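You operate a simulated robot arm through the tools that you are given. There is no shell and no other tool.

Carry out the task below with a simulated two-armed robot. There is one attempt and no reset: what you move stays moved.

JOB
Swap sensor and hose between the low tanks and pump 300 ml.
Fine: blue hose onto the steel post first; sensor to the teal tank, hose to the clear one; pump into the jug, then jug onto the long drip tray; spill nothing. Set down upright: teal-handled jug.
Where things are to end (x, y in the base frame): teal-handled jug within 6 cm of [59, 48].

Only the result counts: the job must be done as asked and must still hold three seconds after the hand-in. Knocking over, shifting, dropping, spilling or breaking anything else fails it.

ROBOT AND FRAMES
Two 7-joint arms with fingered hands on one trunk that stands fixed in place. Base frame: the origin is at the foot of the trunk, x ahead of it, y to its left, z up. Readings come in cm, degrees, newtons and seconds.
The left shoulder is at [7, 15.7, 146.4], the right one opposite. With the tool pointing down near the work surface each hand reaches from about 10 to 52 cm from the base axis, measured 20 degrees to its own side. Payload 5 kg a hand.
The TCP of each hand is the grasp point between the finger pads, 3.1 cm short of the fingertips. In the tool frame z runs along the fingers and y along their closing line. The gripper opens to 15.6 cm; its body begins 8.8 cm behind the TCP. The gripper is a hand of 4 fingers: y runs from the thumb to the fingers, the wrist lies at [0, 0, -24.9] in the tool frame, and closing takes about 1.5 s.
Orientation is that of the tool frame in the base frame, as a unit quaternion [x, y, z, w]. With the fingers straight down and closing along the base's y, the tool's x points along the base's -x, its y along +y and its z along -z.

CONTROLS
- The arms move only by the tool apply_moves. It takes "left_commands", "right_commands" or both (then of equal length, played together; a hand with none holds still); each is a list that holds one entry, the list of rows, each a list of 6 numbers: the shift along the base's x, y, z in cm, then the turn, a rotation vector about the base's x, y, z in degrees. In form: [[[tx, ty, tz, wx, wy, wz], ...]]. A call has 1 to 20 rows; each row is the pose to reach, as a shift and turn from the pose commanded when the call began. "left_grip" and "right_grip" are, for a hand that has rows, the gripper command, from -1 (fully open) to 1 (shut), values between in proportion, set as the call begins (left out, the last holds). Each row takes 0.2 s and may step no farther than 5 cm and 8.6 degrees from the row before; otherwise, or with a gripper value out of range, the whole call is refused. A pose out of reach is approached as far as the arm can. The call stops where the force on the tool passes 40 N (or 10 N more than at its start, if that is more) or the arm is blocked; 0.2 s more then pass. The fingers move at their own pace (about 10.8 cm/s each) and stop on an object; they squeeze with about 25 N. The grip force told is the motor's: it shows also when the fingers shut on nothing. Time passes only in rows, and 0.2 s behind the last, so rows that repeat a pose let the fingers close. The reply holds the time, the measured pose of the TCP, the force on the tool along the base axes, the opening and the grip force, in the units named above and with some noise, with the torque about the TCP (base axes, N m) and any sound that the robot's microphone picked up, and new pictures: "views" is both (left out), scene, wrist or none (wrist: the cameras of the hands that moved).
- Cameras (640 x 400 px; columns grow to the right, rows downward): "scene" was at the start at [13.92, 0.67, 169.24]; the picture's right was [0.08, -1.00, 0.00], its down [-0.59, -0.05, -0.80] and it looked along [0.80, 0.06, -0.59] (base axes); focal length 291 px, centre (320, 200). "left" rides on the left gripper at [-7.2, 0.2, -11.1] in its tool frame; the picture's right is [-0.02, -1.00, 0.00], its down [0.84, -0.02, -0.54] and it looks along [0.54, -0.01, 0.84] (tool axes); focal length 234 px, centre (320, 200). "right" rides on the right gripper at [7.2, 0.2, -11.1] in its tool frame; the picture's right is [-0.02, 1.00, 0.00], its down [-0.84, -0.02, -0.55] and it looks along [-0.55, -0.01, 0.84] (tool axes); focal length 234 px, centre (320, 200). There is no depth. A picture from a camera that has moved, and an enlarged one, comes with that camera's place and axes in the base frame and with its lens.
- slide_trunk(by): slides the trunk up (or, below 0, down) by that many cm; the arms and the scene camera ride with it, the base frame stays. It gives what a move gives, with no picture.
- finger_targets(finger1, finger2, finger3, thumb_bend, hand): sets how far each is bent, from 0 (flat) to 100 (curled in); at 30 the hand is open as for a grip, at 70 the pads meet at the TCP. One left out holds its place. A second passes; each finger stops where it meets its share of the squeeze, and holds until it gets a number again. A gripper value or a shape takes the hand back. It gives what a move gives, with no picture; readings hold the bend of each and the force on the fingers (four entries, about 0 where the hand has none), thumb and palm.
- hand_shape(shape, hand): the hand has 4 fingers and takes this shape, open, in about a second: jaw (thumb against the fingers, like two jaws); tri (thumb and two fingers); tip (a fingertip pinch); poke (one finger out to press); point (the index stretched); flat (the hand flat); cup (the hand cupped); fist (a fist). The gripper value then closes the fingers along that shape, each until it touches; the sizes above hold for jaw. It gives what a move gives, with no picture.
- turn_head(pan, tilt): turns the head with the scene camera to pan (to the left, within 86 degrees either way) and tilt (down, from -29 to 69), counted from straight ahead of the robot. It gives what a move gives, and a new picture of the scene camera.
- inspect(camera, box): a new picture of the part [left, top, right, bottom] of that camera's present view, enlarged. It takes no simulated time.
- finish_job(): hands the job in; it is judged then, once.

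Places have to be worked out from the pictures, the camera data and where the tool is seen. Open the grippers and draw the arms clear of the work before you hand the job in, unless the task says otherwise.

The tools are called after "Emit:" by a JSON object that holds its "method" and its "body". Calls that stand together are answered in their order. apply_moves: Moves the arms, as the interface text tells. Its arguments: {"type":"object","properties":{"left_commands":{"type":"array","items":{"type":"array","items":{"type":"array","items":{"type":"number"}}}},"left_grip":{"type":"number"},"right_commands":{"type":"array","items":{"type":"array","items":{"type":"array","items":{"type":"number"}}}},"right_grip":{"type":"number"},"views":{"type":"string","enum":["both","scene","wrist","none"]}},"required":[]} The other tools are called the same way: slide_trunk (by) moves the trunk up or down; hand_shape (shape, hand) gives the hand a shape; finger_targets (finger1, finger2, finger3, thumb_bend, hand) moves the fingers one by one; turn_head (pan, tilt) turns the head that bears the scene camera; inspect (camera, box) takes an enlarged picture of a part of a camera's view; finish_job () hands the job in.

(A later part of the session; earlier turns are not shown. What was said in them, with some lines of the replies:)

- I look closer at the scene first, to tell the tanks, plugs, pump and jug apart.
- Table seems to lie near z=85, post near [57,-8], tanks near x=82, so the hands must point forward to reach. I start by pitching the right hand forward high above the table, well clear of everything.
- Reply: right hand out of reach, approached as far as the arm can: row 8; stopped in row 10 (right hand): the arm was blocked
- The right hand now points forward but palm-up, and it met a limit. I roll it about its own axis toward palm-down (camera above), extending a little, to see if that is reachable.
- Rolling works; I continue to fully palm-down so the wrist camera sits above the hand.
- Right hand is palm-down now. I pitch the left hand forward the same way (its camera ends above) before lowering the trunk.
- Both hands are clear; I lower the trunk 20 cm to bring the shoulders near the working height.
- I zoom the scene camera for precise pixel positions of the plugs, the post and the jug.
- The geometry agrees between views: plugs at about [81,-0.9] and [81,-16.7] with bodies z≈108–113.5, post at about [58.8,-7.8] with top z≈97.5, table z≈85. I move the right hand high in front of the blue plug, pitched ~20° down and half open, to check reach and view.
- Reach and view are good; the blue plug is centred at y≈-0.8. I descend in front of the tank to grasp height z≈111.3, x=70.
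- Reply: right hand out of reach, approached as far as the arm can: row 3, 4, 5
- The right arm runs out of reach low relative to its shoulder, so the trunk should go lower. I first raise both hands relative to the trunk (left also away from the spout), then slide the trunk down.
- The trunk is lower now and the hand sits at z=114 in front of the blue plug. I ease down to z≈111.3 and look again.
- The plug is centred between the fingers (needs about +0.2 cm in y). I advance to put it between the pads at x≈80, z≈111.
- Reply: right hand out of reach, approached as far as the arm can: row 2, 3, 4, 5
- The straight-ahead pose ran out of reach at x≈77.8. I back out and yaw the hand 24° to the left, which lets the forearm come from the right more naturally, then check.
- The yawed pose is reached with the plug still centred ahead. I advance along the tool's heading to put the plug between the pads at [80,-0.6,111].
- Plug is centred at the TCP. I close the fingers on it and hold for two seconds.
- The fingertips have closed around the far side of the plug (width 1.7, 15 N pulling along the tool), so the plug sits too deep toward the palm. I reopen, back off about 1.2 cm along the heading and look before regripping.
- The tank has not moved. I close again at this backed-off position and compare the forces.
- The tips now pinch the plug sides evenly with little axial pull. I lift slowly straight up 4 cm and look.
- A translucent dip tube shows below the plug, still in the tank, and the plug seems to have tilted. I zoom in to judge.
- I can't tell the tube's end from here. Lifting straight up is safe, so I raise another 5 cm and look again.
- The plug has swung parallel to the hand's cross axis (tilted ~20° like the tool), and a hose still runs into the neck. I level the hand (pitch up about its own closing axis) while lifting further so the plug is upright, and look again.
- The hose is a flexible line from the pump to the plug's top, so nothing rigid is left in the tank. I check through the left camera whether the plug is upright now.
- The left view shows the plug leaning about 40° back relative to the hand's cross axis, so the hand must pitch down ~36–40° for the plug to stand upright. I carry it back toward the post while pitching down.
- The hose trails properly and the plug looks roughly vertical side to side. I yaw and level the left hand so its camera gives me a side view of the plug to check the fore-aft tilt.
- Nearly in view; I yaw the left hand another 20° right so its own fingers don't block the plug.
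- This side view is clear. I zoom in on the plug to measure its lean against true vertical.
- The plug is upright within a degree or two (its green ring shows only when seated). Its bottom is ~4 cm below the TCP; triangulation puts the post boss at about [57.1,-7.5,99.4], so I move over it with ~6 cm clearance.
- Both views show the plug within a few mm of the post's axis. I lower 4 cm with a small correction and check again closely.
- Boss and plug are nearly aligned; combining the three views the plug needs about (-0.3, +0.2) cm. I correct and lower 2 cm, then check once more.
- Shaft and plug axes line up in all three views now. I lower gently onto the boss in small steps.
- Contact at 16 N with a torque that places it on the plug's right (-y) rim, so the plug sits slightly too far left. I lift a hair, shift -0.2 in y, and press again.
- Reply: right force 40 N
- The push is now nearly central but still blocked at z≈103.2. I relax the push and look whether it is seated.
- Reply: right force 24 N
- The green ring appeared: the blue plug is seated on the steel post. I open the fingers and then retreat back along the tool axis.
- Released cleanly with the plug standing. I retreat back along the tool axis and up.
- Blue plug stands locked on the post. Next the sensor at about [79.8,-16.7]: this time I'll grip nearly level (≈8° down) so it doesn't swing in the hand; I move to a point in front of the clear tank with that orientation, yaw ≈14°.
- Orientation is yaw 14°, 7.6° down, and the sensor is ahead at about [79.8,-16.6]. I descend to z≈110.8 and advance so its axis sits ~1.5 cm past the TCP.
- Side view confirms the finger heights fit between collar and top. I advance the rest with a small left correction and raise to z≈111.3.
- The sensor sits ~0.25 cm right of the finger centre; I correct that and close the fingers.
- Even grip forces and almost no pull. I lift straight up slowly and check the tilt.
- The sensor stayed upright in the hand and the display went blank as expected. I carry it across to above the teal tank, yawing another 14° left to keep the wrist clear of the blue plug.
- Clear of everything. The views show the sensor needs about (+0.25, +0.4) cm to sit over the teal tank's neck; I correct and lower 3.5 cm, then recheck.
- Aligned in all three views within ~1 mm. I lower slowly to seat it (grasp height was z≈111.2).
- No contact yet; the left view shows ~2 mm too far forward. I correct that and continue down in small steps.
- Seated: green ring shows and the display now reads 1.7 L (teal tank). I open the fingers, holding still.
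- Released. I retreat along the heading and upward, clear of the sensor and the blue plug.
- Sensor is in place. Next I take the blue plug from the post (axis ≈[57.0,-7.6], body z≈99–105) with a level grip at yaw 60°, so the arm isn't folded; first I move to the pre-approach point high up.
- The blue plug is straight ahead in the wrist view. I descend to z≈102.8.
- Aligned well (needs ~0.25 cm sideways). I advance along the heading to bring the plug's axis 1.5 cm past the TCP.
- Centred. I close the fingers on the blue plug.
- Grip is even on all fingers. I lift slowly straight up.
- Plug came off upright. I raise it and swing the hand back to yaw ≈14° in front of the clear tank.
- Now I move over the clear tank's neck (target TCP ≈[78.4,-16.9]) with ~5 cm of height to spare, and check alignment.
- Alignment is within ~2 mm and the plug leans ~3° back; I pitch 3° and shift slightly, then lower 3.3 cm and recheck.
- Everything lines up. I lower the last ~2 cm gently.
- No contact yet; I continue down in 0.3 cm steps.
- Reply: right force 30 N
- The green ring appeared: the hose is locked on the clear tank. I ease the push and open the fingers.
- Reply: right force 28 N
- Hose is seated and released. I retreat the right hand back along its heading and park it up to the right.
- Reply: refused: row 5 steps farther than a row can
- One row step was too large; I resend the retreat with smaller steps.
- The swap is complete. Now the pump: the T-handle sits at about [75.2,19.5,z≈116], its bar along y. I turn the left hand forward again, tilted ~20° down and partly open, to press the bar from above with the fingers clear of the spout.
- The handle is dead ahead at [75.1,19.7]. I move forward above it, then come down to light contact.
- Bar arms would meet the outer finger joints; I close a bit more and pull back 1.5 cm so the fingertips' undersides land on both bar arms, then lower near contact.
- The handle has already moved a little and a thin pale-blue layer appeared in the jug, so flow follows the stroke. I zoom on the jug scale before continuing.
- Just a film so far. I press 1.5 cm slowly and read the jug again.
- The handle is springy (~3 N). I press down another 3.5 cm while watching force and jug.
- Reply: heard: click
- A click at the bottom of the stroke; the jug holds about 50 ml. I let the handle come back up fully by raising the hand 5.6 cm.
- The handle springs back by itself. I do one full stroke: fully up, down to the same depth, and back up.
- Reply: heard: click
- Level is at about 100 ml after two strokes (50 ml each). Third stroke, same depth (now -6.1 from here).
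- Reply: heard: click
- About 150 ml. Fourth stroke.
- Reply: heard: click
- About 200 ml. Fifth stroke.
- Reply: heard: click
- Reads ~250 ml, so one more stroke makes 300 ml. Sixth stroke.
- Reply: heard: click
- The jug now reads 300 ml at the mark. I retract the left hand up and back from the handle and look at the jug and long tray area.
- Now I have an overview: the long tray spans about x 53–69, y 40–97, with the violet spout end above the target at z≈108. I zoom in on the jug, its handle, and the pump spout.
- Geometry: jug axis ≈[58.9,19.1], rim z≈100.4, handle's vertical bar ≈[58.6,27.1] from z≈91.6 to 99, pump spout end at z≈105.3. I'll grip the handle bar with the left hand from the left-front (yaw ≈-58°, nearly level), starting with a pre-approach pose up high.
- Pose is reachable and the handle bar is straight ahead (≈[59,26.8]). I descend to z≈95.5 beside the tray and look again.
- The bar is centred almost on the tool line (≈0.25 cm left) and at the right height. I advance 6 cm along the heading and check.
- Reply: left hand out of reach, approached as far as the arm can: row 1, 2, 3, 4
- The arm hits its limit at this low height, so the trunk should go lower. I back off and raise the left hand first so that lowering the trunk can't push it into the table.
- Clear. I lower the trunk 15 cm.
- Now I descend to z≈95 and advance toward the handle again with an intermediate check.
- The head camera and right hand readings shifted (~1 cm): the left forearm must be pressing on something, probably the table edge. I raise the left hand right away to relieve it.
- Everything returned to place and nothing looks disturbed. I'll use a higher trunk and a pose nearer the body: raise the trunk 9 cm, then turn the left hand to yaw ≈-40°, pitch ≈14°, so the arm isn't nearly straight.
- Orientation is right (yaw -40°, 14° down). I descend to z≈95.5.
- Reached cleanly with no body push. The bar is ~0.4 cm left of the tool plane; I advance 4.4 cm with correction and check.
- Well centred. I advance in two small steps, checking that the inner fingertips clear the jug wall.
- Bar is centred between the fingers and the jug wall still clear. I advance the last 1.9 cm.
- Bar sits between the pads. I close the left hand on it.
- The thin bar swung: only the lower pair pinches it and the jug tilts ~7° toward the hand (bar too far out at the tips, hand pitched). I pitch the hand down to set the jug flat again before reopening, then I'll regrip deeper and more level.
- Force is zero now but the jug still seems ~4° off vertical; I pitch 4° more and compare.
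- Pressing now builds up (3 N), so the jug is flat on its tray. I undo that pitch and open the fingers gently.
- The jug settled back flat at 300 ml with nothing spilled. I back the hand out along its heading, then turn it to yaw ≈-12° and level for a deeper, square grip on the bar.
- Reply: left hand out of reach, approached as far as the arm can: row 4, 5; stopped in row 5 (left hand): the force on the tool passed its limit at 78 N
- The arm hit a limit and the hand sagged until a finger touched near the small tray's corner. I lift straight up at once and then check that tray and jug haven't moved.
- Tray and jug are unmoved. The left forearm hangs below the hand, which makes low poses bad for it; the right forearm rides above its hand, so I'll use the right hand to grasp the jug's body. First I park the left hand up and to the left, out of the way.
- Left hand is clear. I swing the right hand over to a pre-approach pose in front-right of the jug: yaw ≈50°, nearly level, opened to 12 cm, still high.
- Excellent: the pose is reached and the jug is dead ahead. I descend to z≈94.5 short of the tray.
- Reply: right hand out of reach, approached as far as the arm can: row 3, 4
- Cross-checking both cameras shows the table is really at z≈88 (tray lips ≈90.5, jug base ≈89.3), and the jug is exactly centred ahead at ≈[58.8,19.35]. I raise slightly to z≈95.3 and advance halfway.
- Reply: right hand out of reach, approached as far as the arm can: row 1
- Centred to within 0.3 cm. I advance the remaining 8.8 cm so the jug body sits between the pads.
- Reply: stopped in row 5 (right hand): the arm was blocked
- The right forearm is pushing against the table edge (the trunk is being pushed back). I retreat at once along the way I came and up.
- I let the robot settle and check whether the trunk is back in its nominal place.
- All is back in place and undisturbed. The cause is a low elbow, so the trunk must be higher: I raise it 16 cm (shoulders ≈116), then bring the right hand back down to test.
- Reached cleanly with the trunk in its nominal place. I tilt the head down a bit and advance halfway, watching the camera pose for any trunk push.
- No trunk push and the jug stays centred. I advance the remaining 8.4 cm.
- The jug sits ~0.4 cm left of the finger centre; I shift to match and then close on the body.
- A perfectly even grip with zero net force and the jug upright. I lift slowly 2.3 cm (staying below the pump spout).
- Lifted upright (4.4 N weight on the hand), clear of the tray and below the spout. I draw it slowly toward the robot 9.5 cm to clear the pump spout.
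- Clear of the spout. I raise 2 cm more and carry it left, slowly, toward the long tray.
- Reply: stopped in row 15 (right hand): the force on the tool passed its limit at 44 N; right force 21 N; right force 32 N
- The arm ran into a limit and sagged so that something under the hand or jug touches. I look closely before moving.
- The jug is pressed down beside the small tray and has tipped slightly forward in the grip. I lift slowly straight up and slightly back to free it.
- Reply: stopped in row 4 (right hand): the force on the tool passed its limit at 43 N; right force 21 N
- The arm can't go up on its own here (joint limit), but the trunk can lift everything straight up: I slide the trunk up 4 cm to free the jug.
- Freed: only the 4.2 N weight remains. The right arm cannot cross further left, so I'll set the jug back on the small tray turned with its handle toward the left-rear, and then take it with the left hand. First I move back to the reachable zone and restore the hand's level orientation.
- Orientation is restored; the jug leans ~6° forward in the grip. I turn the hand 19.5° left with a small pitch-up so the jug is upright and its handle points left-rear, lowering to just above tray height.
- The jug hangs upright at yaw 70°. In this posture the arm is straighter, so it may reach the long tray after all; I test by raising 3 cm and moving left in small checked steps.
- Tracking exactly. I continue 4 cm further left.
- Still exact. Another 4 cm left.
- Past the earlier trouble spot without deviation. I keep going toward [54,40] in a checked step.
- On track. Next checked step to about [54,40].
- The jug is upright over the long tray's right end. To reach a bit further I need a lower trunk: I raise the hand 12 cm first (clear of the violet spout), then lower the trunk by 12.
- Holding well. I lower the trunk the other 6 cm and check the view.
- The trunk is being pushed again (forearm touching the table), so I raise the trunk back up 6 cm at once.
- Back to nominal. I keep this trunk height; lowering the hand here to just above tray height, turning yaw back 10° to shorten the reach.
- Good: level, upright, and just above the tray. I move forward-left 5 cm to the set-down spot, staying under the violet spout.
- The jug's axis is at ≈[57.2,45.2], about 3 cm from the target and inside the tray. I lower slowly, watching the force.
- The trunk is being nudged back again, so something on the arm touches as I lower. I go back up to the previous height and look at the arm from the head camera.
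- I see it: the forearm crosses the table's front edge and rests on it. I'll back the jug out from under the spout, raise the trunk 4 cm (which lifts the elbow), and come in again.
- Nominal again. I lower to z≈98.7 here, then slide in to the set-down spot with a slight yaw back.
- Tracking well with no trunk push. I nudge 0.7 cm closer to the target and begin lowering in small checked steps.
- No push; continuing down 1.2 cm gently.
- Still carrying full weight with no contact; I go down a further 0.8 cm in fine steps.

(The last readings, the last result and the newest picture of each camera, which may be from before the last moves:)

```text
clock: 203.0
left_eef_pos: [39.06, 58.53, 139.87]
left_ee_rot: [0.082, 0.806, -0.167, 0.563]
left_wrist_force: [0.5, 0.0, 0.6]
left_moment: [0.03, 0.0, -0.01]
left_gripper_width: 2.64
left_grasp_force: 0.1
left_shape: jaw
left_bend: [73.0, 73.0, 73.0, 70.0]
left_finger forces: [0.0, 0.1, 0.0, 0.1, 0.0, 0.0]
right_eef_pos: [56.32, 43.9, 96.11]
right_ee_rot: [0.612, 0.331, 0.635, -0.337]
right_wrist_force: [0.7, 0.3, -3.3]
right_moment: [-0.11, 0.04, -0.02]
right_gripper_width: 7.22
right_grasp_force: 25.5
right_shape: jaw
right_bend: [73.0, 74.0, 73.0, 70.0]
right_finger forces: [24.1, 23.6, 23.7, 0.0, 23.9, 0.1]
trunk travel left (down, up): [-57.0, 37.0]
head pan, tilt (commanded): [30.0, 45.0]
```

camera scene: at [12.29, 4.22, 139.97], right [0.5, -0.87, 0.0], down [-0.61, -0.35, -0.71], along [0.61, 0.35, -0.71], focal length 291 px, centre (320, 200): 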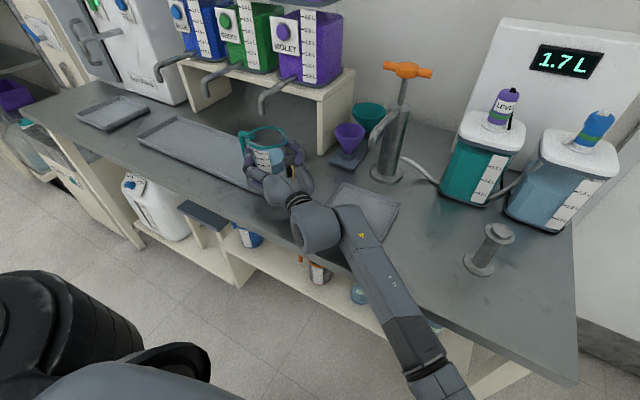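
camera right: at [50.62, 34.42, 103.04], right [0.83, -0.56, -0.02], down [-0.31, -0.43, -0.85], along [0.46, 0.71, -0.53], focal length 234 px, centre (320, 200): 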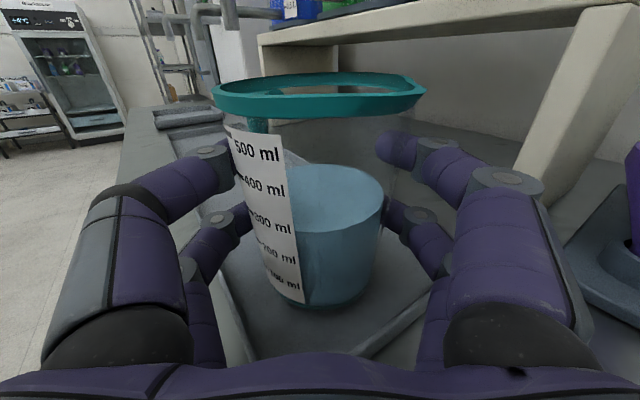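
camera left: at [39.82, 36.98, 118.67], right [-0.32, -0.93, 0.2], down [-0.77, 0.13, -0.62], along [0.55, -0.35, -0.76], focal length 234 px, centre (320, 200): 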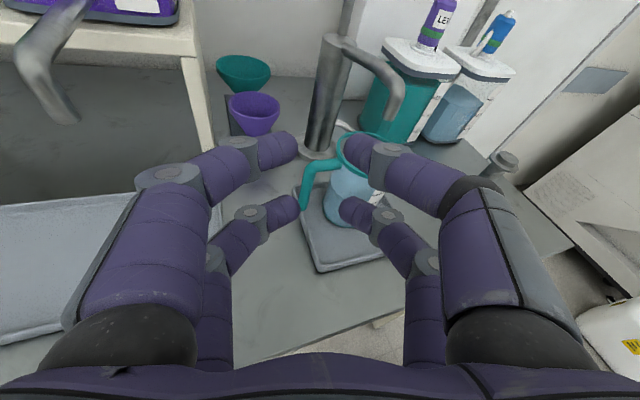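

The forearm starts to touch again just before set-down. I raise the trunk 2 cm right here (the jug stays below the spout) and then lower the hand again.

Emit:
{"method": "slide_trunk", "body": {"by": 2}}

Emit:
{"method": "apply_moves", "body": {"right_commands": [[[0, -0.1, -0.3, 0, 0, 0], [0, -0.1, -0.7, 0, 0, 0], [0, -0.2, -1.1, 0, 0, 0], [0, -0.2, -1.5, 0, 0, 0], [0, -0.2, -1.8, 0, 0, 0], [0, -0.2, -1.8, 0, 0, 0]]], "views": "scene"}}

```text
clock: 203.7
left_eef_pos: [39.38, 58.7, 141.55]
left_ee_rot: [0.081, 0.806, -0.167, 0.562]
left_wrist_force: [-0.5, 0.2, -0.2]
left_moment: [0.02, 0.01, -0.01]
left_gripper_width: 2.66
left_grasp_force: 0.1
left_shape: jaw
left_bend: [73.0, 73.0, 73.0, 70.0]
left_finger forces: [0.0, 0.0, 0.1, 0.1, 0.0, 0.1]
right_eef_pos: [56.52, 43.9, 97.06]
right_ee_rot: [0.616, 0.33, 0.631, -0.337]
right_wrist_force: [-0.9, 0.1, -3.7]
right_moment: [-0.15, 0.06, 0.0]
right_gripper_width: 7.26
right_grasp_force: 24.4
right_shape: jaw
right_bend: [73.0, 74.0, 73.0, 70.0]
right_finger forces: [24.1, 23.6, 23.8, 0.0, 23.9, 0.1]
trunk travel left (down, up): [-59.0, 35.0]
head pan, tilt (commanded): [30.0, 45.0]
```

```text
clock: 205.1
left_eef_pos: [39.45, 58.64, 141.54]
left_ee_rot: [0.081, 0.806, -0.167, 0.562]
left_wrist_force: [1.0, -0.2, 0.3]
left_moment: [0.0, -0.03, 0.02]
left_gripper_width: 2.66
left_grasp_force: 0.1
left_shape: jaw
left_bend: [73.0, 73.0, 73.0, 70.0]
left_finger forces: [0.1, 0.0, 0.1, 0.1, 0.1, 0.1]
right_eef_pos: [56.47, 43.95, 95.51]
right_ee_rot: [0.617, 0.328, 0.63, -0.338]
right_wrist_force: [-1.2, -0.5, -4.4]
right_moment: [-0.12, 0.03, 0.02]
right_gripper_width: 7.27
right_grasp_force: 25.3
right_shape: jaw
right_bend: [73.0, 74.0, 73.0, 70.0]
right_finger forces: [24.0, 23.7, 23.7, 0.0, 24.0, 0.0]
trunk travel left (down, up): [-59.0, 35.0]
head pan, tilt (commanded): [30.0, 45.0]
camera scene: at [12.29, 4.21, 141.97], right [0.5, -0.87, 0.0], down [-0.61, -0.35, -0.71], along [0.61, 0.35, -0.71], focal length 291 px, centre (320, 200)
```

scene: 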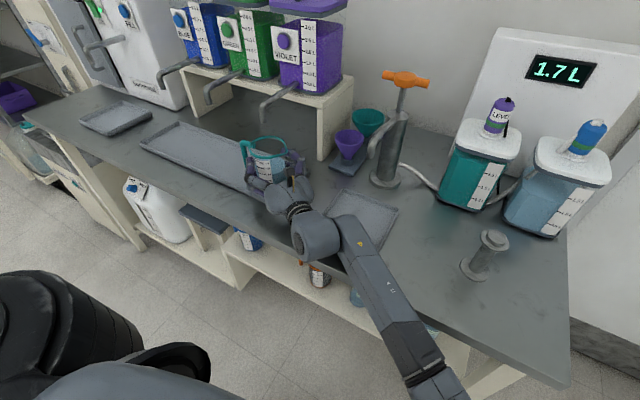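

Reached z=95.5 with no push and no limit. I lower further in 0.2 cm steps to find the tray.

Emit:
{"method": "apply_moves", "body": {"right_commands": [[[0, 0, -0.2, 0, 0, 0], [0, 0, -0.4, 0, 0, 0], [0, 0, -0.6, 0, 0, 0], [0, 0, -0.6, 0, 0, 0]]], "views": "none"}}

```text
clock: 206.1
left_eef_pos: [39.1, 58.49, 141.78]
left_ee_rot: [0.081, 0.806, -0.166, 0.562]
left_wrist_force: [0.7, 0.7, -0.5]
left_moment: [0.01, 0.02, 0.03]
left_gripper_width: 2.67
left_grasp_force: 0.0
left_shape: jaw
left_bend: [73.0, 73.0, 73.0, 70.0]
left_finger forces: [0.0, 0.0, 0.1, 0.0, 0.0, 0.0]
right_eef_pos: [56.27, 43.82, 95.64]
right_ee_rot: [0.613, 0.328, 0.633, -0.339]
right_wrist_force: [0.3, 0.4, -4.5]
right_moment: [-0.13, 0.05, 0.01]
right_gripper_width: 7.22
right_grasp_force: 25.1
right_shape: jaw
right_bend: [73.0, 74.0, 73.0, 70.0]
right_finger forces: [24.1, 23.6, 23.7, 0.0, 24.0, 0.0]
trunk travel left (down, up): [-59.0, 35.0]
head pan, tilt (commanded): [30.0, 45.0]
```

Contact of the wrist housing again at z≈95.5 (the hand is now pitched up slightly, so the wrist is lower than at pick-up). I look at how far the jug's base is from the tray.

Emit:
{"method": "apply_moves", "body": {"right_commands": [[[0.1, 0.1, 0.3, 0, 0, 0], [0.2, 0.1, 0.5, 0, 0, 0]]], "views": "none"}}

Emit:
{"method": "inspect", "body": {"camera": "right", "box": [220, 200, 440, 370]}}

Emit:
{"method": "inspect", "body": {"camera": "scene", "box": [220, 120, 330, 220]}}

Emit:
{"method": "inspect", "body": {"camera": "left", "box": [240, 180, 480, 380]}}

```text
clock: 206.7
left_eef_pos: [39.03, 58.51, 141.76]
left_ee_rot: [0.081, 0.806, -0.165, 0.563]
left_wrist_force: [0.4, -0.3, 0.1]
left_moment: [0.02, 0.01, 0.01]
left_gripper_width: 2.67
left_grasp_force: 0.0
left_shape: jaw
left_bend: [73.0, 73.0, 73.0, 70.0]
left_finger forces: [0.1, 0.0, 0.0, 0.0, 0.1, 0.0]
right_eef_pos: [56.5, 43.72, 95.68]
right_ee_rot: [0.615, 0.33, 0.631, -0.338]
right_wrist_force: [-0.6, -0.5, -3.5]
right_moment: [-0.14, 0.03, -0.03]
right_gripper_width: 7.23
right_grasp_force: 25.5
right_shape: jaw
right_bend: [73.0, 74.0, 73.0, 70.0]
right_finger forces: [24.0, 23.6, 23.7, 0.0, 24.0, 0.1]
trunk travel left (down, up): [-59.0, 35.0]
head pan, tilt (commanded): [30.0, 45.0]
```

```text
2.35 times, centred on (330, 285) of right
camera zoom: at [50.35, 34.22, 102.66], right [0.83, -0.55, -0.02], down [-0.3, -0.42, -0.85], along [0.46, 0.72, -0.52], focal length 551 px, centre (296, 0)
```

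zoom: 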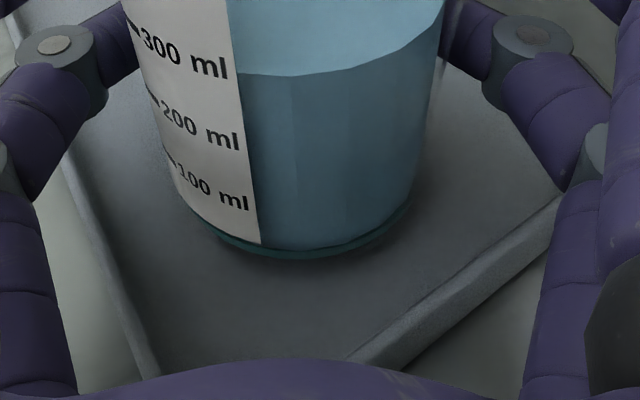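

```text
4.00 times, centred on (275, 170) of scene
camera zoom: at [11.83, 4.05, 142.02], right [0.5, -0.87, 0.0], down [-0.61, -0.35, -0.71], along [0.61, 0.35, -0.7], focal length 1164 px, centre (500, 320)
```

zoom: 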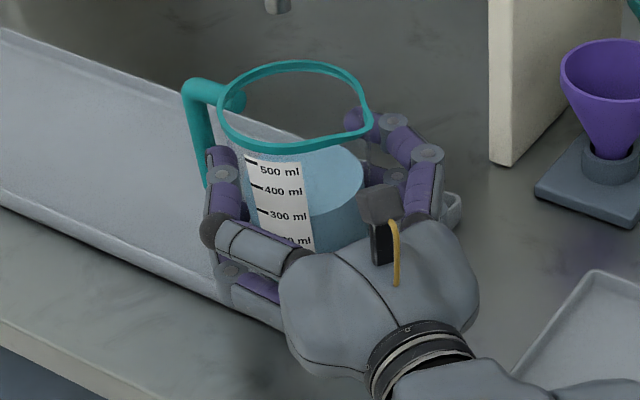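

```text
2.00 times, centred on (360, 280) of left
camera zoom: at [31.85, 63.02, 151.8], right [-0.31, -0.93, 0.2], down [-0.78, 0.13, -0.61], along [0.54, -0.34, -0.77], focal length 468 px, centre (240, 40)
```

zoom: 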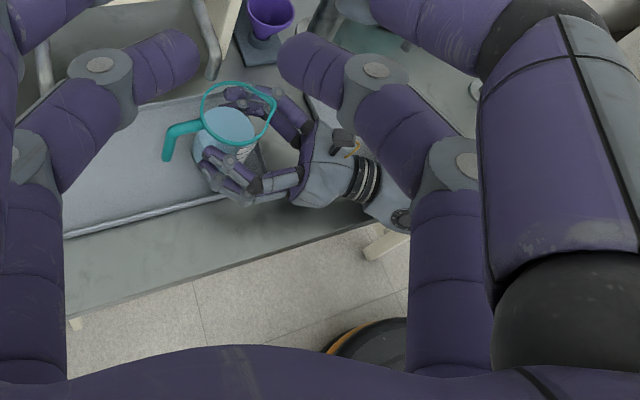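

The base is only a few mm above the tray floor and well inside the lips. I pitch the hand down 4° (raising the wrist) and then lower until the base touches.

Emit:
{"method": "apply_moves", "body": {"right_commands": [[[0, 0, 0.2, -0.8, 0.55, 0], [0, 0, 0.3, -1.7, 1.1, 0], [0, 0, 0.3, -2.5, 1.65, 0], [0.1, 0.1, 0.2, -3.35, 2.2, 0], [0.1, 0.1, 0, -3.35, 2.2, 0], [0.1, 0.1, -0.2, -3.35, 2.2, 0], [0.1, 0.1, -0.2, -3.35, 2.2, 0]]], "views": "none"}}

Emit:
{"method": "inspect", "body": {"camera": "scene", "box": [220, 120, 330, 220]}}

```text
clock: 208.3
left_eef_pos: [39.13, 58.19, 141.92]
left_ee_rot: [0.082, 0.806, -0.165, 0.563]
left_wrist_force: [0.0, -0.2, -0.1]
left_moment: [0.02, -0.01, 0.02]
left_gripper_width: 2.67
left_grasp_force: 0.0
left_shape: jaw
left_bend: [73.0, 73.0, 73.0, 70.0]
left_finger forces: [0.1, 0.0, 0.0, 0.0, 0.0, 0.0]
right_eef_pos: [57.66, 42.46, 94.92]
right_ee_rot: [0.636, 0.343, 0.615, -0.315]
right_wrist_force: [3.8, -2.8, 36.2]
right_moment: [1.34, 0.18, -0.13]
right_gripper_width: 7.14
right_grasp_force: 25.0
right_shape: jaw
right_bend: [73.0, 74.0, 73.0, 70.0]
right_finger forces: [25.9, 24.6, 22.7, 0.0, 22.5, 0.0]
trunk travel left (down, up): [-59.0, 35.0]
head pan, tilt (commanded): [30.0, 45.0]
```

```text
4.00 times, centred on (275, 170) of scene
camera zoom: at [11.94, 3.83, 142.03], right [0.5, -0.87, 0.0], down [-0.61, -0.35, -0.71], along [0.61, 0.35, -0.7], focal length 1164 px, centre (500, 320)
```

zoom: 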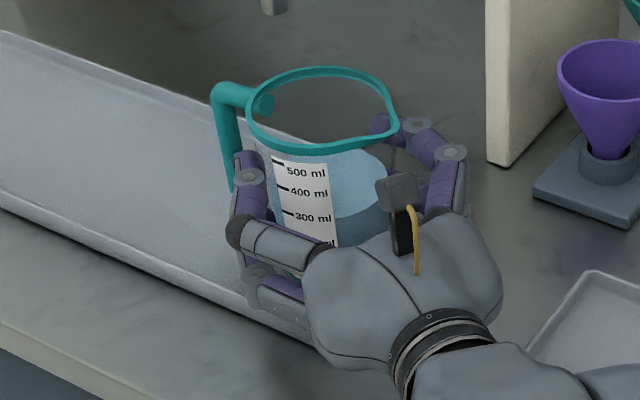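

The base now presses on the tray with 36 N (the arm deviated at its limit). I relieve it with the trunk, raising 0.6 cm.

Emit:
{"method": "slide_trunk", "body": {"by": 0.6}}

Emit:
{"method": "inspect", "body": {"camera": "scene", "box": [200, 100, 340, 230]}}

Emit:
{"method": "inspect", "body": {"camera": "right", "box": [120, 40, 520, 370]}}

```text
clock: 208.8
left_eef_pos: [39.24, 58.28, 142.39]
left_ee_rot: [0.081, 0.806, -0.165, 0.562]
left_wrist_force: [0.1, -0.4, 0.9]
left_moment: [0.02, -0.03, -0.01]
left_gripper_width: 2.68
left_grasp_force: 0.2
left_shape: jaw
left_bend: [73.0, 73.0, 73.0, 70.0]
left_finger forces: [0.0, 0.0, 0.0, 0.0, 0.0, 0.1]
right_eef_pos: [57.69, 42.64, 94.99]
right_ee_rot: [0.638, 0.347, 0.611, -0.314]
right_wrist_force: [-1.3, -4.2, 20.6]
right_moment: [0.76, 0.06, 0.07]
right_gripper_width: 7.16
right_grasp_force: 25.4
right_shape: jaw
right_bend: [73.0, 74.0, 73.0, 70.0]
right_finger forces: [24.0, 24.5, 23.8, 0.1, 24.6, 0.0]
trunk travel left (down, up): [-59.6, 34.4]
head pan, tilt (commanded): [30.0, 45.0]
```

```text
3.08 times, centred on (270, 165) of scene
camera zoom: at [12.0, 3.94, 142.59], right [0.5, -0.87, 0.0], down [-0.61, -0.35, -0.71], along [0.61, 0.35, -0.71], focal length 896 px, centre (474, 308)
```

zoom: 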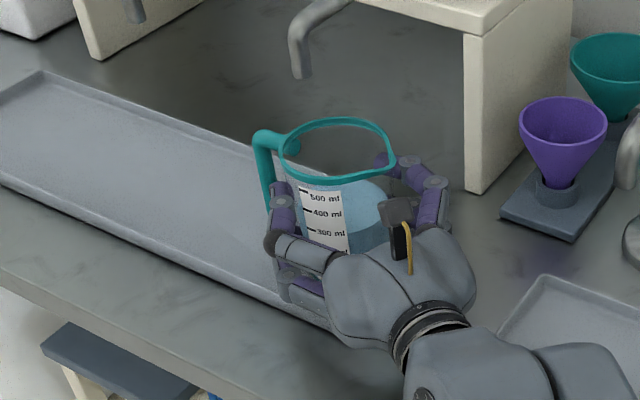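

```text
1.21 times, centred on (320, 205) of right
camera zoom: at [51.72, 33.77, 102.96], right [0.82, -0.57, 0.0], down [-0.33, -0.49, -0.81], along [0.46, 0.67, -0.59], focal length 284 px, centre (320, 194)
```

zoom: 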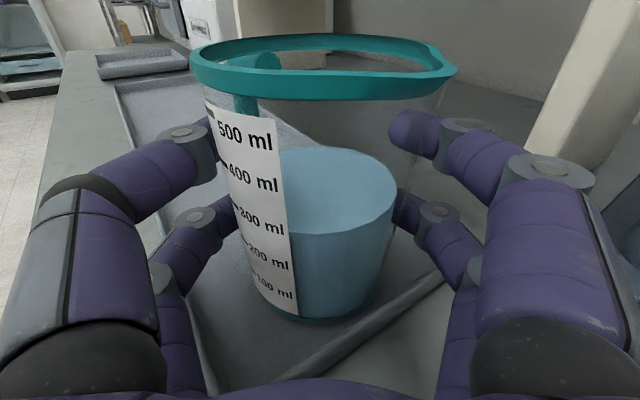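

The jug's axis is at ≈[58.6,43.5] inside the tray, pressed at 20 N. I ease the trunk up another 0.6 cm to take the load off before releasing.

Emit:
{"method": "slide_trunk", "body": {"by": 0.6}}

```text
clock: 209.4
left_eef_pos: [39.36, 58.46, 142.71]
left_ee_rot: [0.081, 0.807, -0.166, 0.562]
left_wrist_force: [0.6, -1.1, -0.3]
left_moment: [-0.02, 0.01, -0.03]
left_gripper_width: 2.65
left_grasp_force: 0.1
left_shape: jaw
left_bend: [73.0, 73.0, 73.0, 70.0]
left_finger forces: [0.0, 0.0, 0.0, 0.1, 0.0, 0.1]
right_eef_pos: [57.74, 42.77, 95.22]
right_ee_rot: [0.641, 0.347, 0.609, -0.312]
right_wrist_force: [-2.6, 0.7, 2.2]
right_moment: [0.2, 0.12, 0.08]
right_gripper_width: 7.16
right_grasp_force: 24.9
right_shape: jaw
right_bend: [73.0, 74.0, 73.0, 70.0]
right_finger forces: [23.1, 24.6, 24.1, 0.1, 25.5, 0.1]
trunk travel left (down, up): [-60.2, 33.8]
head pan, tilt (commanded): [30.0, 45.0]
```

Only 2 N left: the jug rests on the tray. I check it is upright before opening.

Emit:
{"method": "inspect", "body": {"camera": "scene", "box": [220, 110, 330, 220]}}

Emit:
{"method": "inspect", "body": {"camera": "right", "box": [200, 180, 460, 380]}}

```text
3.64 times, centred on (275, 165) of scene
camera zoom: at [12.19, 4.16, 143.16], right [0.5, -0.87, 0.0], down [-0.61, -0.35, -0.71], along [0.61, 0.35, -0.71], focal length 1058 px, centre (484, 327)
```

zoom: 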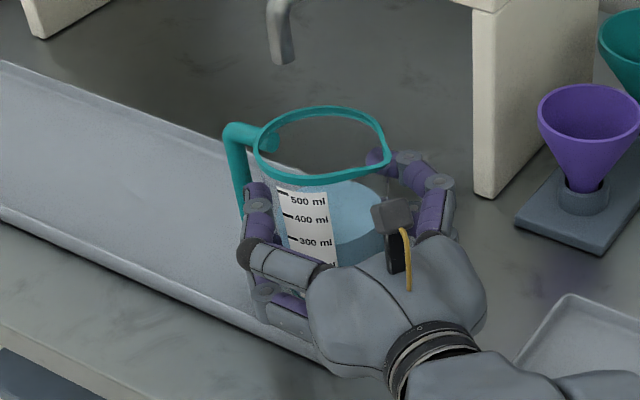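

```text
2.00 times, centred on (330, 280) of right
camera zoom: at [51.92, 33.95, 103.17], right [0.82, -0.57, 0.0], down [-0.34, -0.49, -0.8], along [0.45, 0.66, -0.6], focal length 468 px, centre (300, 40)
```

zoom: 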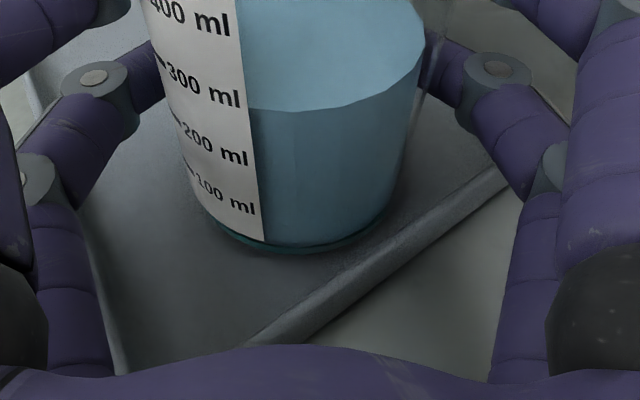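

Upright, inside the lips, at the 300 ml mark. I open the fingers a little first to let it settle.

Emit:
{"method": "apply_moves", "body": {"right_commands": [[[0, 0, 0, 0, 0, 0], [0, 0, 0, 0, 0, 0], [0, 0, 0, 0, 0, 0]]], "right_grip": -0.1, "views": "none"}}

Emit:
{"method": "inspect", "body": {"camera": "scene", "box": [220, 110, 330, 220]}}

Emit:
{"method": "inspect", "body": {"camera": "right", "box": [120, 40, 520, 370]}}

```text
clock: 210.2
left_eef_pos: [39.46, 58.42, 142.84]
left_ee_rot: [0.081, 0.806, -0.167, 0.562]
left_wrist_force: [0.0, 0.5, -0.3]
left_moment: [0.01, 0.0, -0.01]
left_gripper_width: 2.66
left_grasp_force: 0.0
left_shape: jaw
left_bend: [73.0, 73.0, 73.0, 70.0]
left_finger forces: [0.1, 0.0, 0.1, 0.0, 0.0, 0.0]
right_eef_pos: [57.8, 42.67, 95.25]
right_ee_rot: [0.641, 0.346, 0.61, -0.312]
right_wrist_force: [-0.2, -0.4, -1.0]
right_moment: [-0.02, 0.0, -0.02]
right_gripper_width: 8.52
right_grasp_force: 0.0
right_shape: jaw
right_bend: [72.0, 72.0, 72.0, 70.0]
right_finger forces: [0.1, 0.1, 0.0, 0.0, 0.0, 0.0]
trunk travel left (down, up): [-60.2, 33.8]
head pan, tilt (commanded): [30.0, 45.0]
```

```text
3.64 times, centred on (275, 165) of scene
camera zoom: at [12.26, 4.19, 143.18], right [0.5, -0.87, 0.0], down [-0.61, -0.35, -0.71], along [0.61, 0.35, -0.71], focal length 1058 px, centre (484, 327)
```

zoom: 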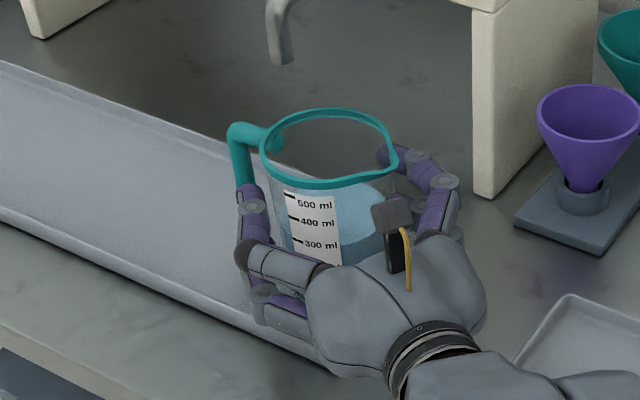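

```text
1.21 times, centred on (320, 205) of right
camera zoom: at [51.94, 33.92, 103.24], right [0.82, -0.57, 0.0], down [-0.34, -0.49, -0.8], along [0.45, 0.66, -0.59], focal length 284 px, centre (320, 194)
```

zoom: 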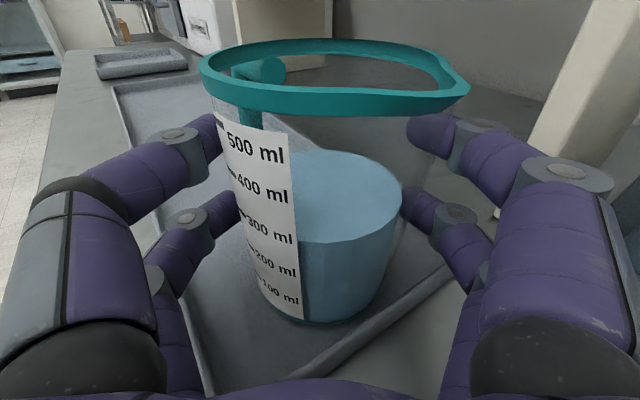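

Released; the jug stands upright, axis ≈[58.8,43.4] (about 4.6 cm from the target, within the 6 cm). I open fully and look before backing out.

Emit:
{"method": "apply_moves", "body": {"right_commands": [[[0, 0, 0, 0, 0, 0], [0, 0, 0, 0, 0, 0], [0, 0, 0, 0, 0, 0], [0, 0, 0, 0, 0, 0]]], "right_grip": -0.55, "views": "both"}}

```text
clock: 211.2
left_eef_pos: [39.43, 58.56, 142.7]
left_ee_rot: [0.082, 0.806, -0.167, 0.562]
left_wrist_force: [0.0, 0.2, 0.6]
left_moment: [-0.06, 0.01, 0.05]
left_gripper_width: 2.68
left_grasp_force: 0.0
left_shape: jaw
left_bend: [73.0, 73.0, 73.0, 70.0]
left_finger forces: [0.0, 0.0, 0.0, 0.1, 0.0, 0.1]
right_eef_pos: [57.88, 42.68, 95.31]
right_ee_rot: [0.641, 0.346, 0.61, -0.313]
right_wrist_force: [0.2, 0.3, 0.3]
right_moment: [-0.01, -0.01, -0.04]
right_gripper_width: 12.07
right_grasp_force: 0.1
right_shape: jaw
right_bend: [26.0, 26.0, 26.0, 50.0]
right_finger forces: [0.1, 0.0, 0.0, 0.0, 0.0, 0.0]
trunk travel left (down, up): [-60.2, 33.8]
head pan, tilt (commanded): [30.0, 45.0]
camera scene: at [12.25, 4.19, 143.18], right [0.5, -0.87, 0.0], down [-0.61, -0.35, -0.71], along [0.61, 0.35, -0.71], focal length 291 px, centre (320, 200)
camera right: at [51.93, 33.91, 103.2], right [0.82, -0.57, 0.0], down [-0.34, -0.49, -0.8], along [0.45, 0.66, -0.59], focal length 234 px, centre (320, 200)
```

scene: 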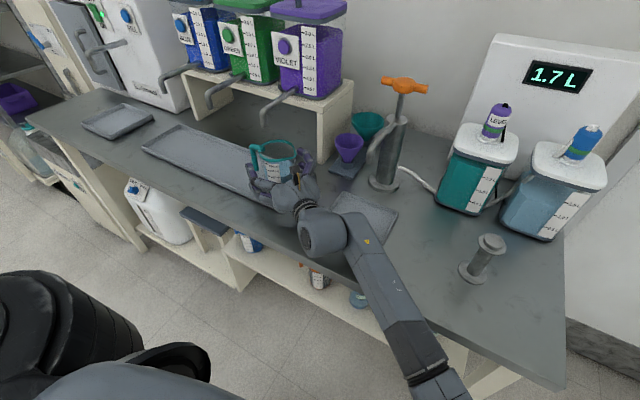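
right: 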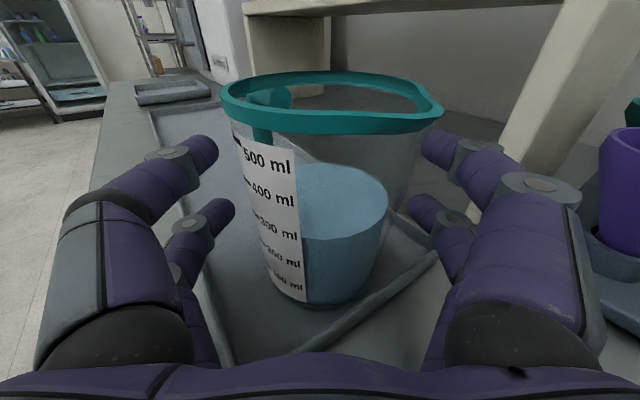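

Hand and trunk are in nominal state and the jug is free between the open fingers. I back straight out along the heading, then up.

Emit:
{"method": "apply_moves", "body": {"right_commands": [[[-0.6, -0.8, 0, 0, 0, 0], [-1.5, -2.1, 0, 0, 0, 0], [-2.5, -3.6, 0, 0, 0, 0], [-3.6, -5.2, 0.1, 0, 0, 0], [-4.8, -6.9, 0.3, 0, 0, 0], [-6, -8.6, 0.6, 0, 0, 0], [-7.1, -10.2, 1, 0, 0, 0], [-8, -11.6, 2, 0, 0, 0], [-8.5, -12.6, 4, 0, 0, 0], [-8.7, -13.2, 7, 0, 0, 0]]], "views": "both"}}

Emit:
{"method": "inspect", "body": {"camera": "scene", "box": [180, 90, 340, 230]}}

```text
clock: 213.4
left_eef_pos: [39.46, 58.49, 142.74]
left_ee_rot: [0.082, 0.806, -0.167, 0.562]
left_wrist_force: [-0.8, 0.5, 0.0]
left_moment: [-0.01, 0.01, -0.01]
left_gripper_width: 2.66
left_grasp_force: 0.0
left_shape: jaw
left_bend: [73.0, 73.0, 73.0, 70.0]
left_finger forces: [0.1, 0.0, 0.1, 0.1, 0.0, 0.0]
right_eef_pos: [47.72, 31.0, 103.36]
right_ee_rot: [0.639, 0.339, 0.607, -0.327]
right_wrist_force: [0.7, -0.7, 0.8]
right_moment: [0.03, -0.02, 0.0]
right_gripper_width: 12.07
right_grasp_force: 0.0
right_shape: jaw
right_bend: [26.0, 26.0, 26.0, 50.0]
right_finger forces: [0.0, 0.0, 0.0, 0.0, 0.1, 0.1]
trunk travel left (down, up): [-60.2, 33.8]
head pan, tilt (commanded): [30.0, 45.0]
camera scene: at [12.24, 4.18, 143.17], right [0.5, -0.87, 0.0], down [-0.61, -0.35, -0.71], along [0.61, 0.35, -0.71], focal length 291 px, centre (320, 200)
camera right: at [42.07, 21.83, 111.16], right [0.83, -0.56, -0.03], down [-0.34, -0.47, -0.81], along [0.44, 0.69, -0.58], focal length 234 px, centre (320, 200)
```

scene: 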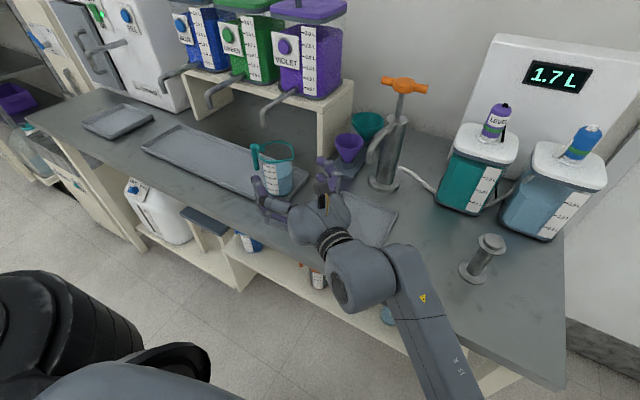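
right: 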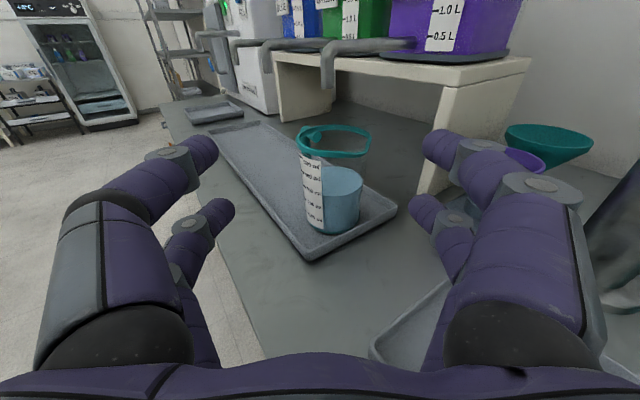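

```text
2.86 times, centred on (260, 160) of scene
camera zoom: at [12.24, 4.18, 143.17], right [0.5, -0.87, 0.0], down [-0.61, -0.35, -0.71], along [0.61, 0.35, -0.71], focal length 832 px, centre (491, 314)
```

zoom: 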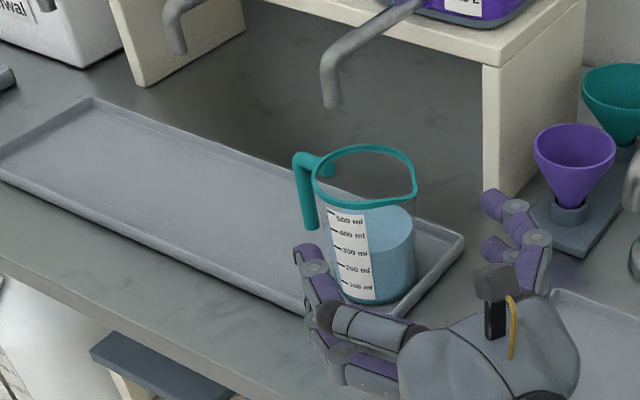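

The jug stands upright on the long tray at 300 ml; readings put its axis at ≈[58.4,43.4], about 4.6 cm from the target. I draw the right arm up and away to the right.

Emit:
{"method": "apply_moves", "body": {"right_commands": [[[0, -0.5, 3, 0, 0, 0], [0, -1.5, 6.5, 0, 0, 0], [0, -3, 10, 0, 0, 0], [0, -6, 13, 0, 0, 0], [0, -10, 15, 0, 0, 0], [0, -14, 16, 0, 0, 0], [0, -18.5, 16, 0, 0, 0], [0, -23, 16, 0, 0, 0], [0, -27.5, 16, 0, 0, 0], [0, -32, 16, 0, 0, 0], [0, -36.5, 16, 0, 0, 0]]], "views": "none"}}

Emit:
{"method": "slide_trunk", "body": {"by": 24.8}}

Emit:
{"method": "turn_head", "body": {"pan": 4.4, "tilt": 36.5}}

```text
clock: 216.0
left_eef_pos: [39.39, 58.27, 142.82]
left_ee_rot: [0.082, 0.807, -0.167, 0.561]
left_wrist_force: [-0.5, -0.8, 1.1]
left_moment: [-0.02, 0.0, 0.02]
left_gripper_width: 2.66
left_grasp_force: 0.0
left_shape: jaw
left_bend: [73.0, 73.0, 73.0, 70.0]
left_finger forces: [0.0, 0.0, 0.0, 0.0, 0.1, 0.0]
right_eef_pos: [47.43, -5.86, 127.39]
right_ee_rot: [0.576, 0.369, 0.666, -0.296]
right_wrist_force: [0.3, -0.2, -1.0]
right_moment: [0.01, 0.01, -0.02]
right_gripper_width: 12.08
right_grasp_force: 0.0
right_shape: jaw
right_bend: [26.0, 26.0, 26.0, 50.0]
right_finger forces: [0.0, 0.1, 0.1, 0.0, 0.0, 0.0]
trunk travel left (down, up): [-60.2, 33.8]
head pan, tilt (commanded): [30.0, 45.0]
stopped in row 11 (right hand): the arm was blocked; the commanded pose is now the measured one
```

```text
clock: 218.5
left_eef_pos: [39.49, 58.5, 167.56]
left_ee_rot: [0.08, 0.807, -0.165, 0.562]
left_wrist_force: [-0.4, 0.0, 0.3]
left_moment: [0.01, -0.01, -0.02]
left_gripper_width: 2.66
left_grasp_force: 0.1
left_shape: jaw
left_bend: [73.0, 73.0, 73.0, 70.0]
left_finger forces: [0.0, 0.1, 0.1, 0.1, 0.0, 0.0]
right_eef_pos: [47.5, -5.63, 152.04]
right_ee_rot: [0.577, 0.369, 0.667, -0.295]
right_wrist_force: [0.3, 0.5, 0.4]
right_moment: [-0.02, 0.04, -0.01]
right_gripper_width: 12.07
right_grasp_force: 0.1
right_shape: jaw
right_bend: [26.0, 26.0, 26.0, 50.0]
right_finger forces: [0.0, 0.0, 0.0, 0.0, 0.0, 0.1]
trunk travel left (down, up): [-85.0, 9.0]
head pan, tilt (commanded): [30.0, 45.0]
```

```text
clock: 219.4
left_eef_pos: [39.41, 58.43, 167.6]
left_ee_rot: [0.082, 0.806, -0.167, 0.561]
left_wrist_force: [0.3, 0.0, 1.3]
left_moment: [0.01, -0.01, 0.01]
left_gripper_width: 2.65
left_grasp_force: 0.0
left_shape: jaw
left_bend: [73.0, 73.0, 73.0, 70.0]
left_finger forces: [0.1, 0.1, 0.0, 0.1, 0.0, 0.1]
right_eef_pos: [47.56, -5.79, 152.15]
right_ee_rot: [0.576, 0.37, 0.667, -0.295]
right_wrist_force: [-0.7, -0.1, -0.7]
right_moment: [0.0, 0.0, 0.03]
right_gripper_width: 12.07
right_grasp_force: 0.1
right_shape: jaw
right_bend: [26.0, 26.0, 26.0, 50.0]
right_finger forces: [0.1, 0.0, 0.0, 0.0, 0.0, 0.1]
trunk travel left (down, up): [-85.0, 9.0]
head pan, tilt (commanded): [4.4, 36.5]
camera scene: at [13.9, 0.77, 169.23], right [0.08, -1.0, 0.0], down [-0.59, -0.05, -0.8], along [0.8, 0.06, -0.6], focal length 291 px, centre (320, 200)
```

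scene: 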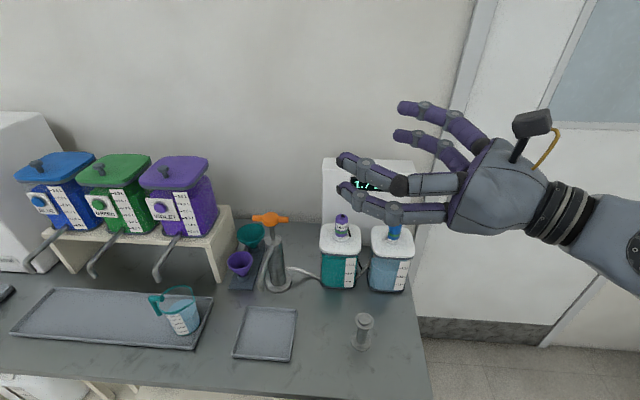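

Same viewpoint as the start now; I compare with the initial close-ups to check nothing else shifted and nothing spilled.

Emit:
{"method": "inspect", "body": {"camera": "scene", "box": [220, 200, 420, 370]}}

Emit:
{"method": "inspect", "body": {"camera": "scene", "box": [0, 140, 240, 360]}}

Emit:
{"method": "inspect", "body": {"camera": "scene", "box": [130, 270, 230, 350]}}

```text
2.35 times, centred on (320, 285) of scene
camera zoom: at [13.9, 0.77, 169.23], right [0.08, -1.0, 0.0], down [-0.59, -0.05, -0.8], along [0.8, 0.06, -0.6], focal length 685 px, centre (320, 0)
```

zoom: 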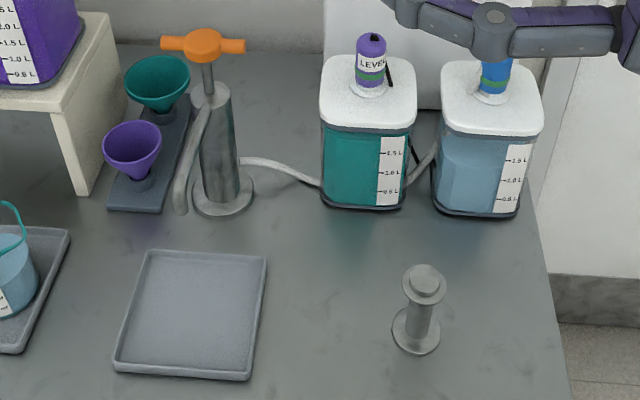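

```text
1.82 times, centred on (120, 250) of scene
camera zoom: at [13.9, 0.77, 169.23], right [0.08, -1.0, 0.0], down [-0.59, -0.05, -0.8], along [0.8, 0.06, -0.6], focal length 529 px, centre (684, 109)
```

zoom: 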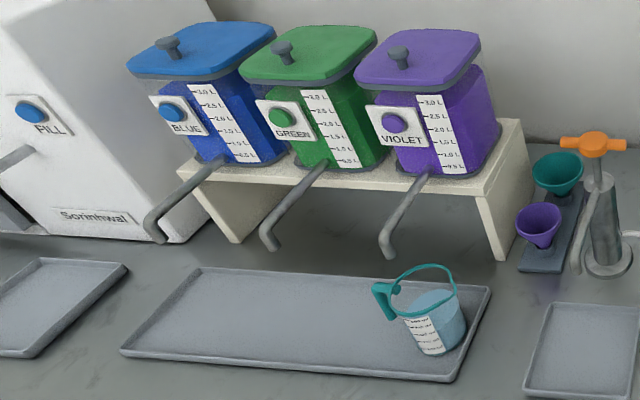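

```text
5.00 times, centred on (180, 310) of scene
camera zoom: at [13.9, 0.77, 169.23], right [0.08, -1.0, 0.0], down [-0.59, -0.05, -0.8], along [0.8, 0.06, -0.6], focal length 1455 px, centre (1020, -350)
```

zoom: 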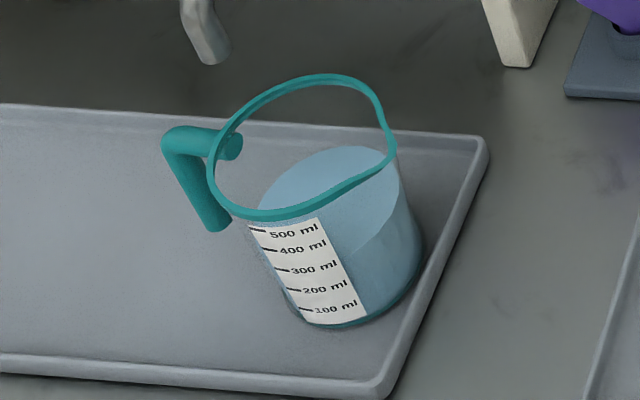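

Compared with the start, trays, post, tanks, pump and dispensers are where they were and no puddles are visible; both plugs show green and the jug stands upright on the long tray. I open both hands fully and draw the arms clear.

Emit:
{"method": "apply_moves", "body": {"right_commands": [[[-0.5, -2.5, 0, 0, 0, -6], [-1, -5, 0, 0, 0, -12], [-1.5, -8, 0, 0, 0, -18], [-2, -11, 0, 0, 0, -24], [-2, -14, 0, 0, 0, -30], [-2, -16, 0, 0, 0, -34], [-2, -16, 0, 0, 0, -34]]], "left_commands": [[[0, 0, 0, 0, 0, 0], [0, 0, 0, 0, 0, 0], [0, 0, 0, 0, 0, 0], [0, 0, 0, 0, 0, 0], [0, 0, 0, 0, 0, 0], [0, 0, 0, 0, 0, 0], [0, 0, 0, 0, 0, 0]]], "right_grip": -1, "left_grip": -1, "views": "scene"}}

Emit:
{"method": "inspect", "body": {"camera": "scene", "box": [300, 150, 430, 300]}}

Emit:
{"method": "inspect", "body": {"camera": "scene", "box": [150, 275, 220, 345]}}

```text
clock: 221.0
left_eef_pos: [39.63, 58.4, 167.57]
left_ee_rot: [0.081, 0.807, -0.167, 0.561]
left_wrist_force: [-1.2, -0.3, 0.1]
left_moment: [-0.02, 0.01, 0.0]
left_gripper_width: 15.6
left_grasp_force: 0.0
left_shape: jaw
left_bend: [30.0, 30.0, 30.0, 30.0]
left_finger forces: [0.0, 0.0, 0.0, 0.1, 0.0, 0.1]
right_eef_pos: [52.36, -24.63, 154.49]
right_ee_rot: [0.66, 0.186, 0.723, -0.089]
right_wrist_force: [-0.2, -0.7, -0.7]
right_moment: [0.02, 0.0, 0.02]
right_gripper_width: 15.62
right_grasp_force: 0.0
right_shape: jaw
right_bend: [30.0, 30.0, 30.0, 30.0]
right_finger forces: [0.1, 0.1, 0.1, 0.0, 0.0, 0.1]
right hand out of reach, approached as far as the arm can: row 1, 2, 3, 4, 5, 6, 7
trunk travel left (down, up): [-85.0, 9.0]
head pan, tilt (commanded): [4.4, 36.5]
camera scene: at [14.02, 0.78, 169.22], right [0.08, -1.0, 0.0], down [-0.59, -0.05, -0.8], along [0.8, 0.06, -0.6], focal length 291 px, centre (320, 200)
```

scene: 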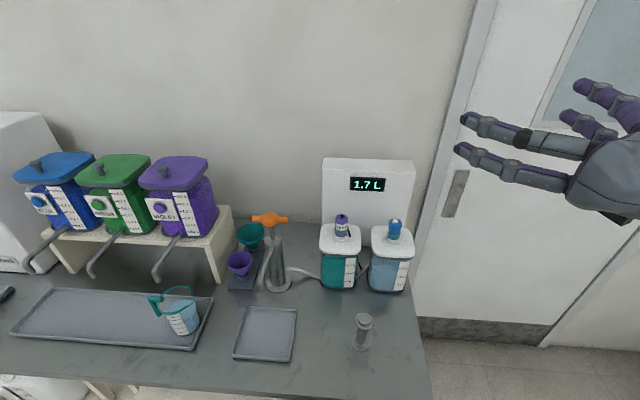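

```text
2.67 times, centred on (365, 225) of scene
camera zoom: at [14.02, 0.78, 169.22], right [0.08, -1.0, 0.0], down [-0.59, -0.05, -0.8], along [0.8, 0.06, -0.6], focal length 776 px, centre (200, 133)
```

zoom: 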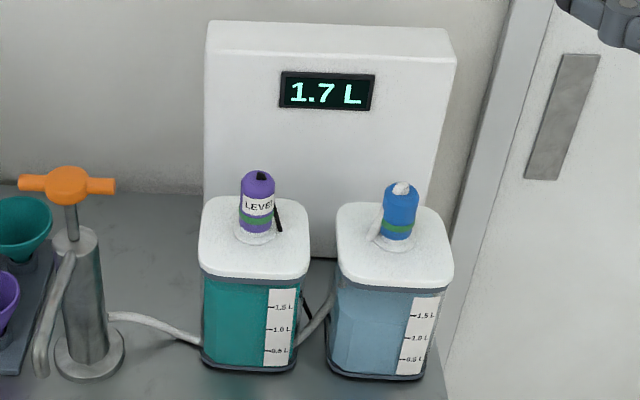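

```text
5.71 times, centred on (185, 310) of scene
camera zoom: at [14.02, 0.78, 169.22], right [0.08, -1.0, 0.0], down [-0.59, -0.05, -0.8], along [0.8, 0.06, -0.6], focal length 1663 px, centre (1091, -429)
```

zoom: 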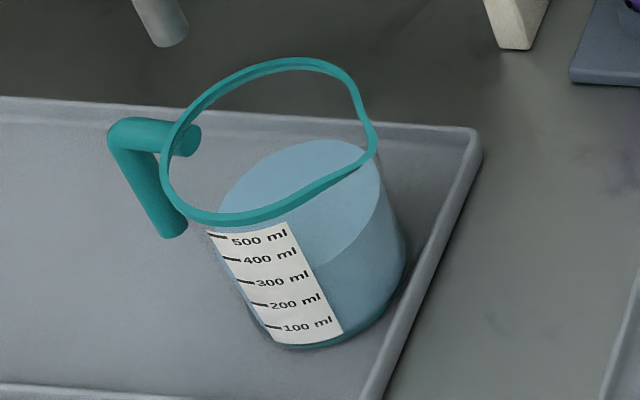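

Everything is in its final state: sensor locked on the teal tank (display 1.7 L), hose locked on the clear tank, 300 ml in the jug standing upright on the long tray, hands open and clear. I hand the job in.

Emit:
{"method": "finish_job", "body": {}}

```text
The job is handed in.
```

I've handed the job in. The sensor and hose are swapped, and the jug stands upright on the long drip tray with about 300 ml in it. I don't have the judge's result.

- **Swap:** The blue hose went onto the steel post first. The sensor then went to the teal tank and the hose to the clear one. Both plugs show their green rings, and the display reads 1.7 L.
- **Pumping:** I made six full strokes of about 50 ml each. The jug's level sat at the 300 ml mark.
- **Jug position:** I estimate its axis at about [58.4, 43.4], roughly 4.5–5 cm from [59, 48]. That leaves only about 1 cm of margin inside the 6 cm limit. The right arm was at the end of its reach there, so I left it rather than risk pushing it.
- **Handling:** It was not a clean carry:
  - My first grip, on the handle, tilted the jug a few degrees.
  - The jug tilted again when it caught beside the small tray on the way over.
  - It pressed on the long tray with about 36 N during set-down.
  - Both arms also leaned on the table edge a few times.
- **Other objects:** Compared with the starting view, the trays, post, tanks, pump and dispensers look unmoved, and I saw no spilled liquid. A shift of a few millimetres would be too small for me to see.

Both hands were open and clear of the work when I handed in.
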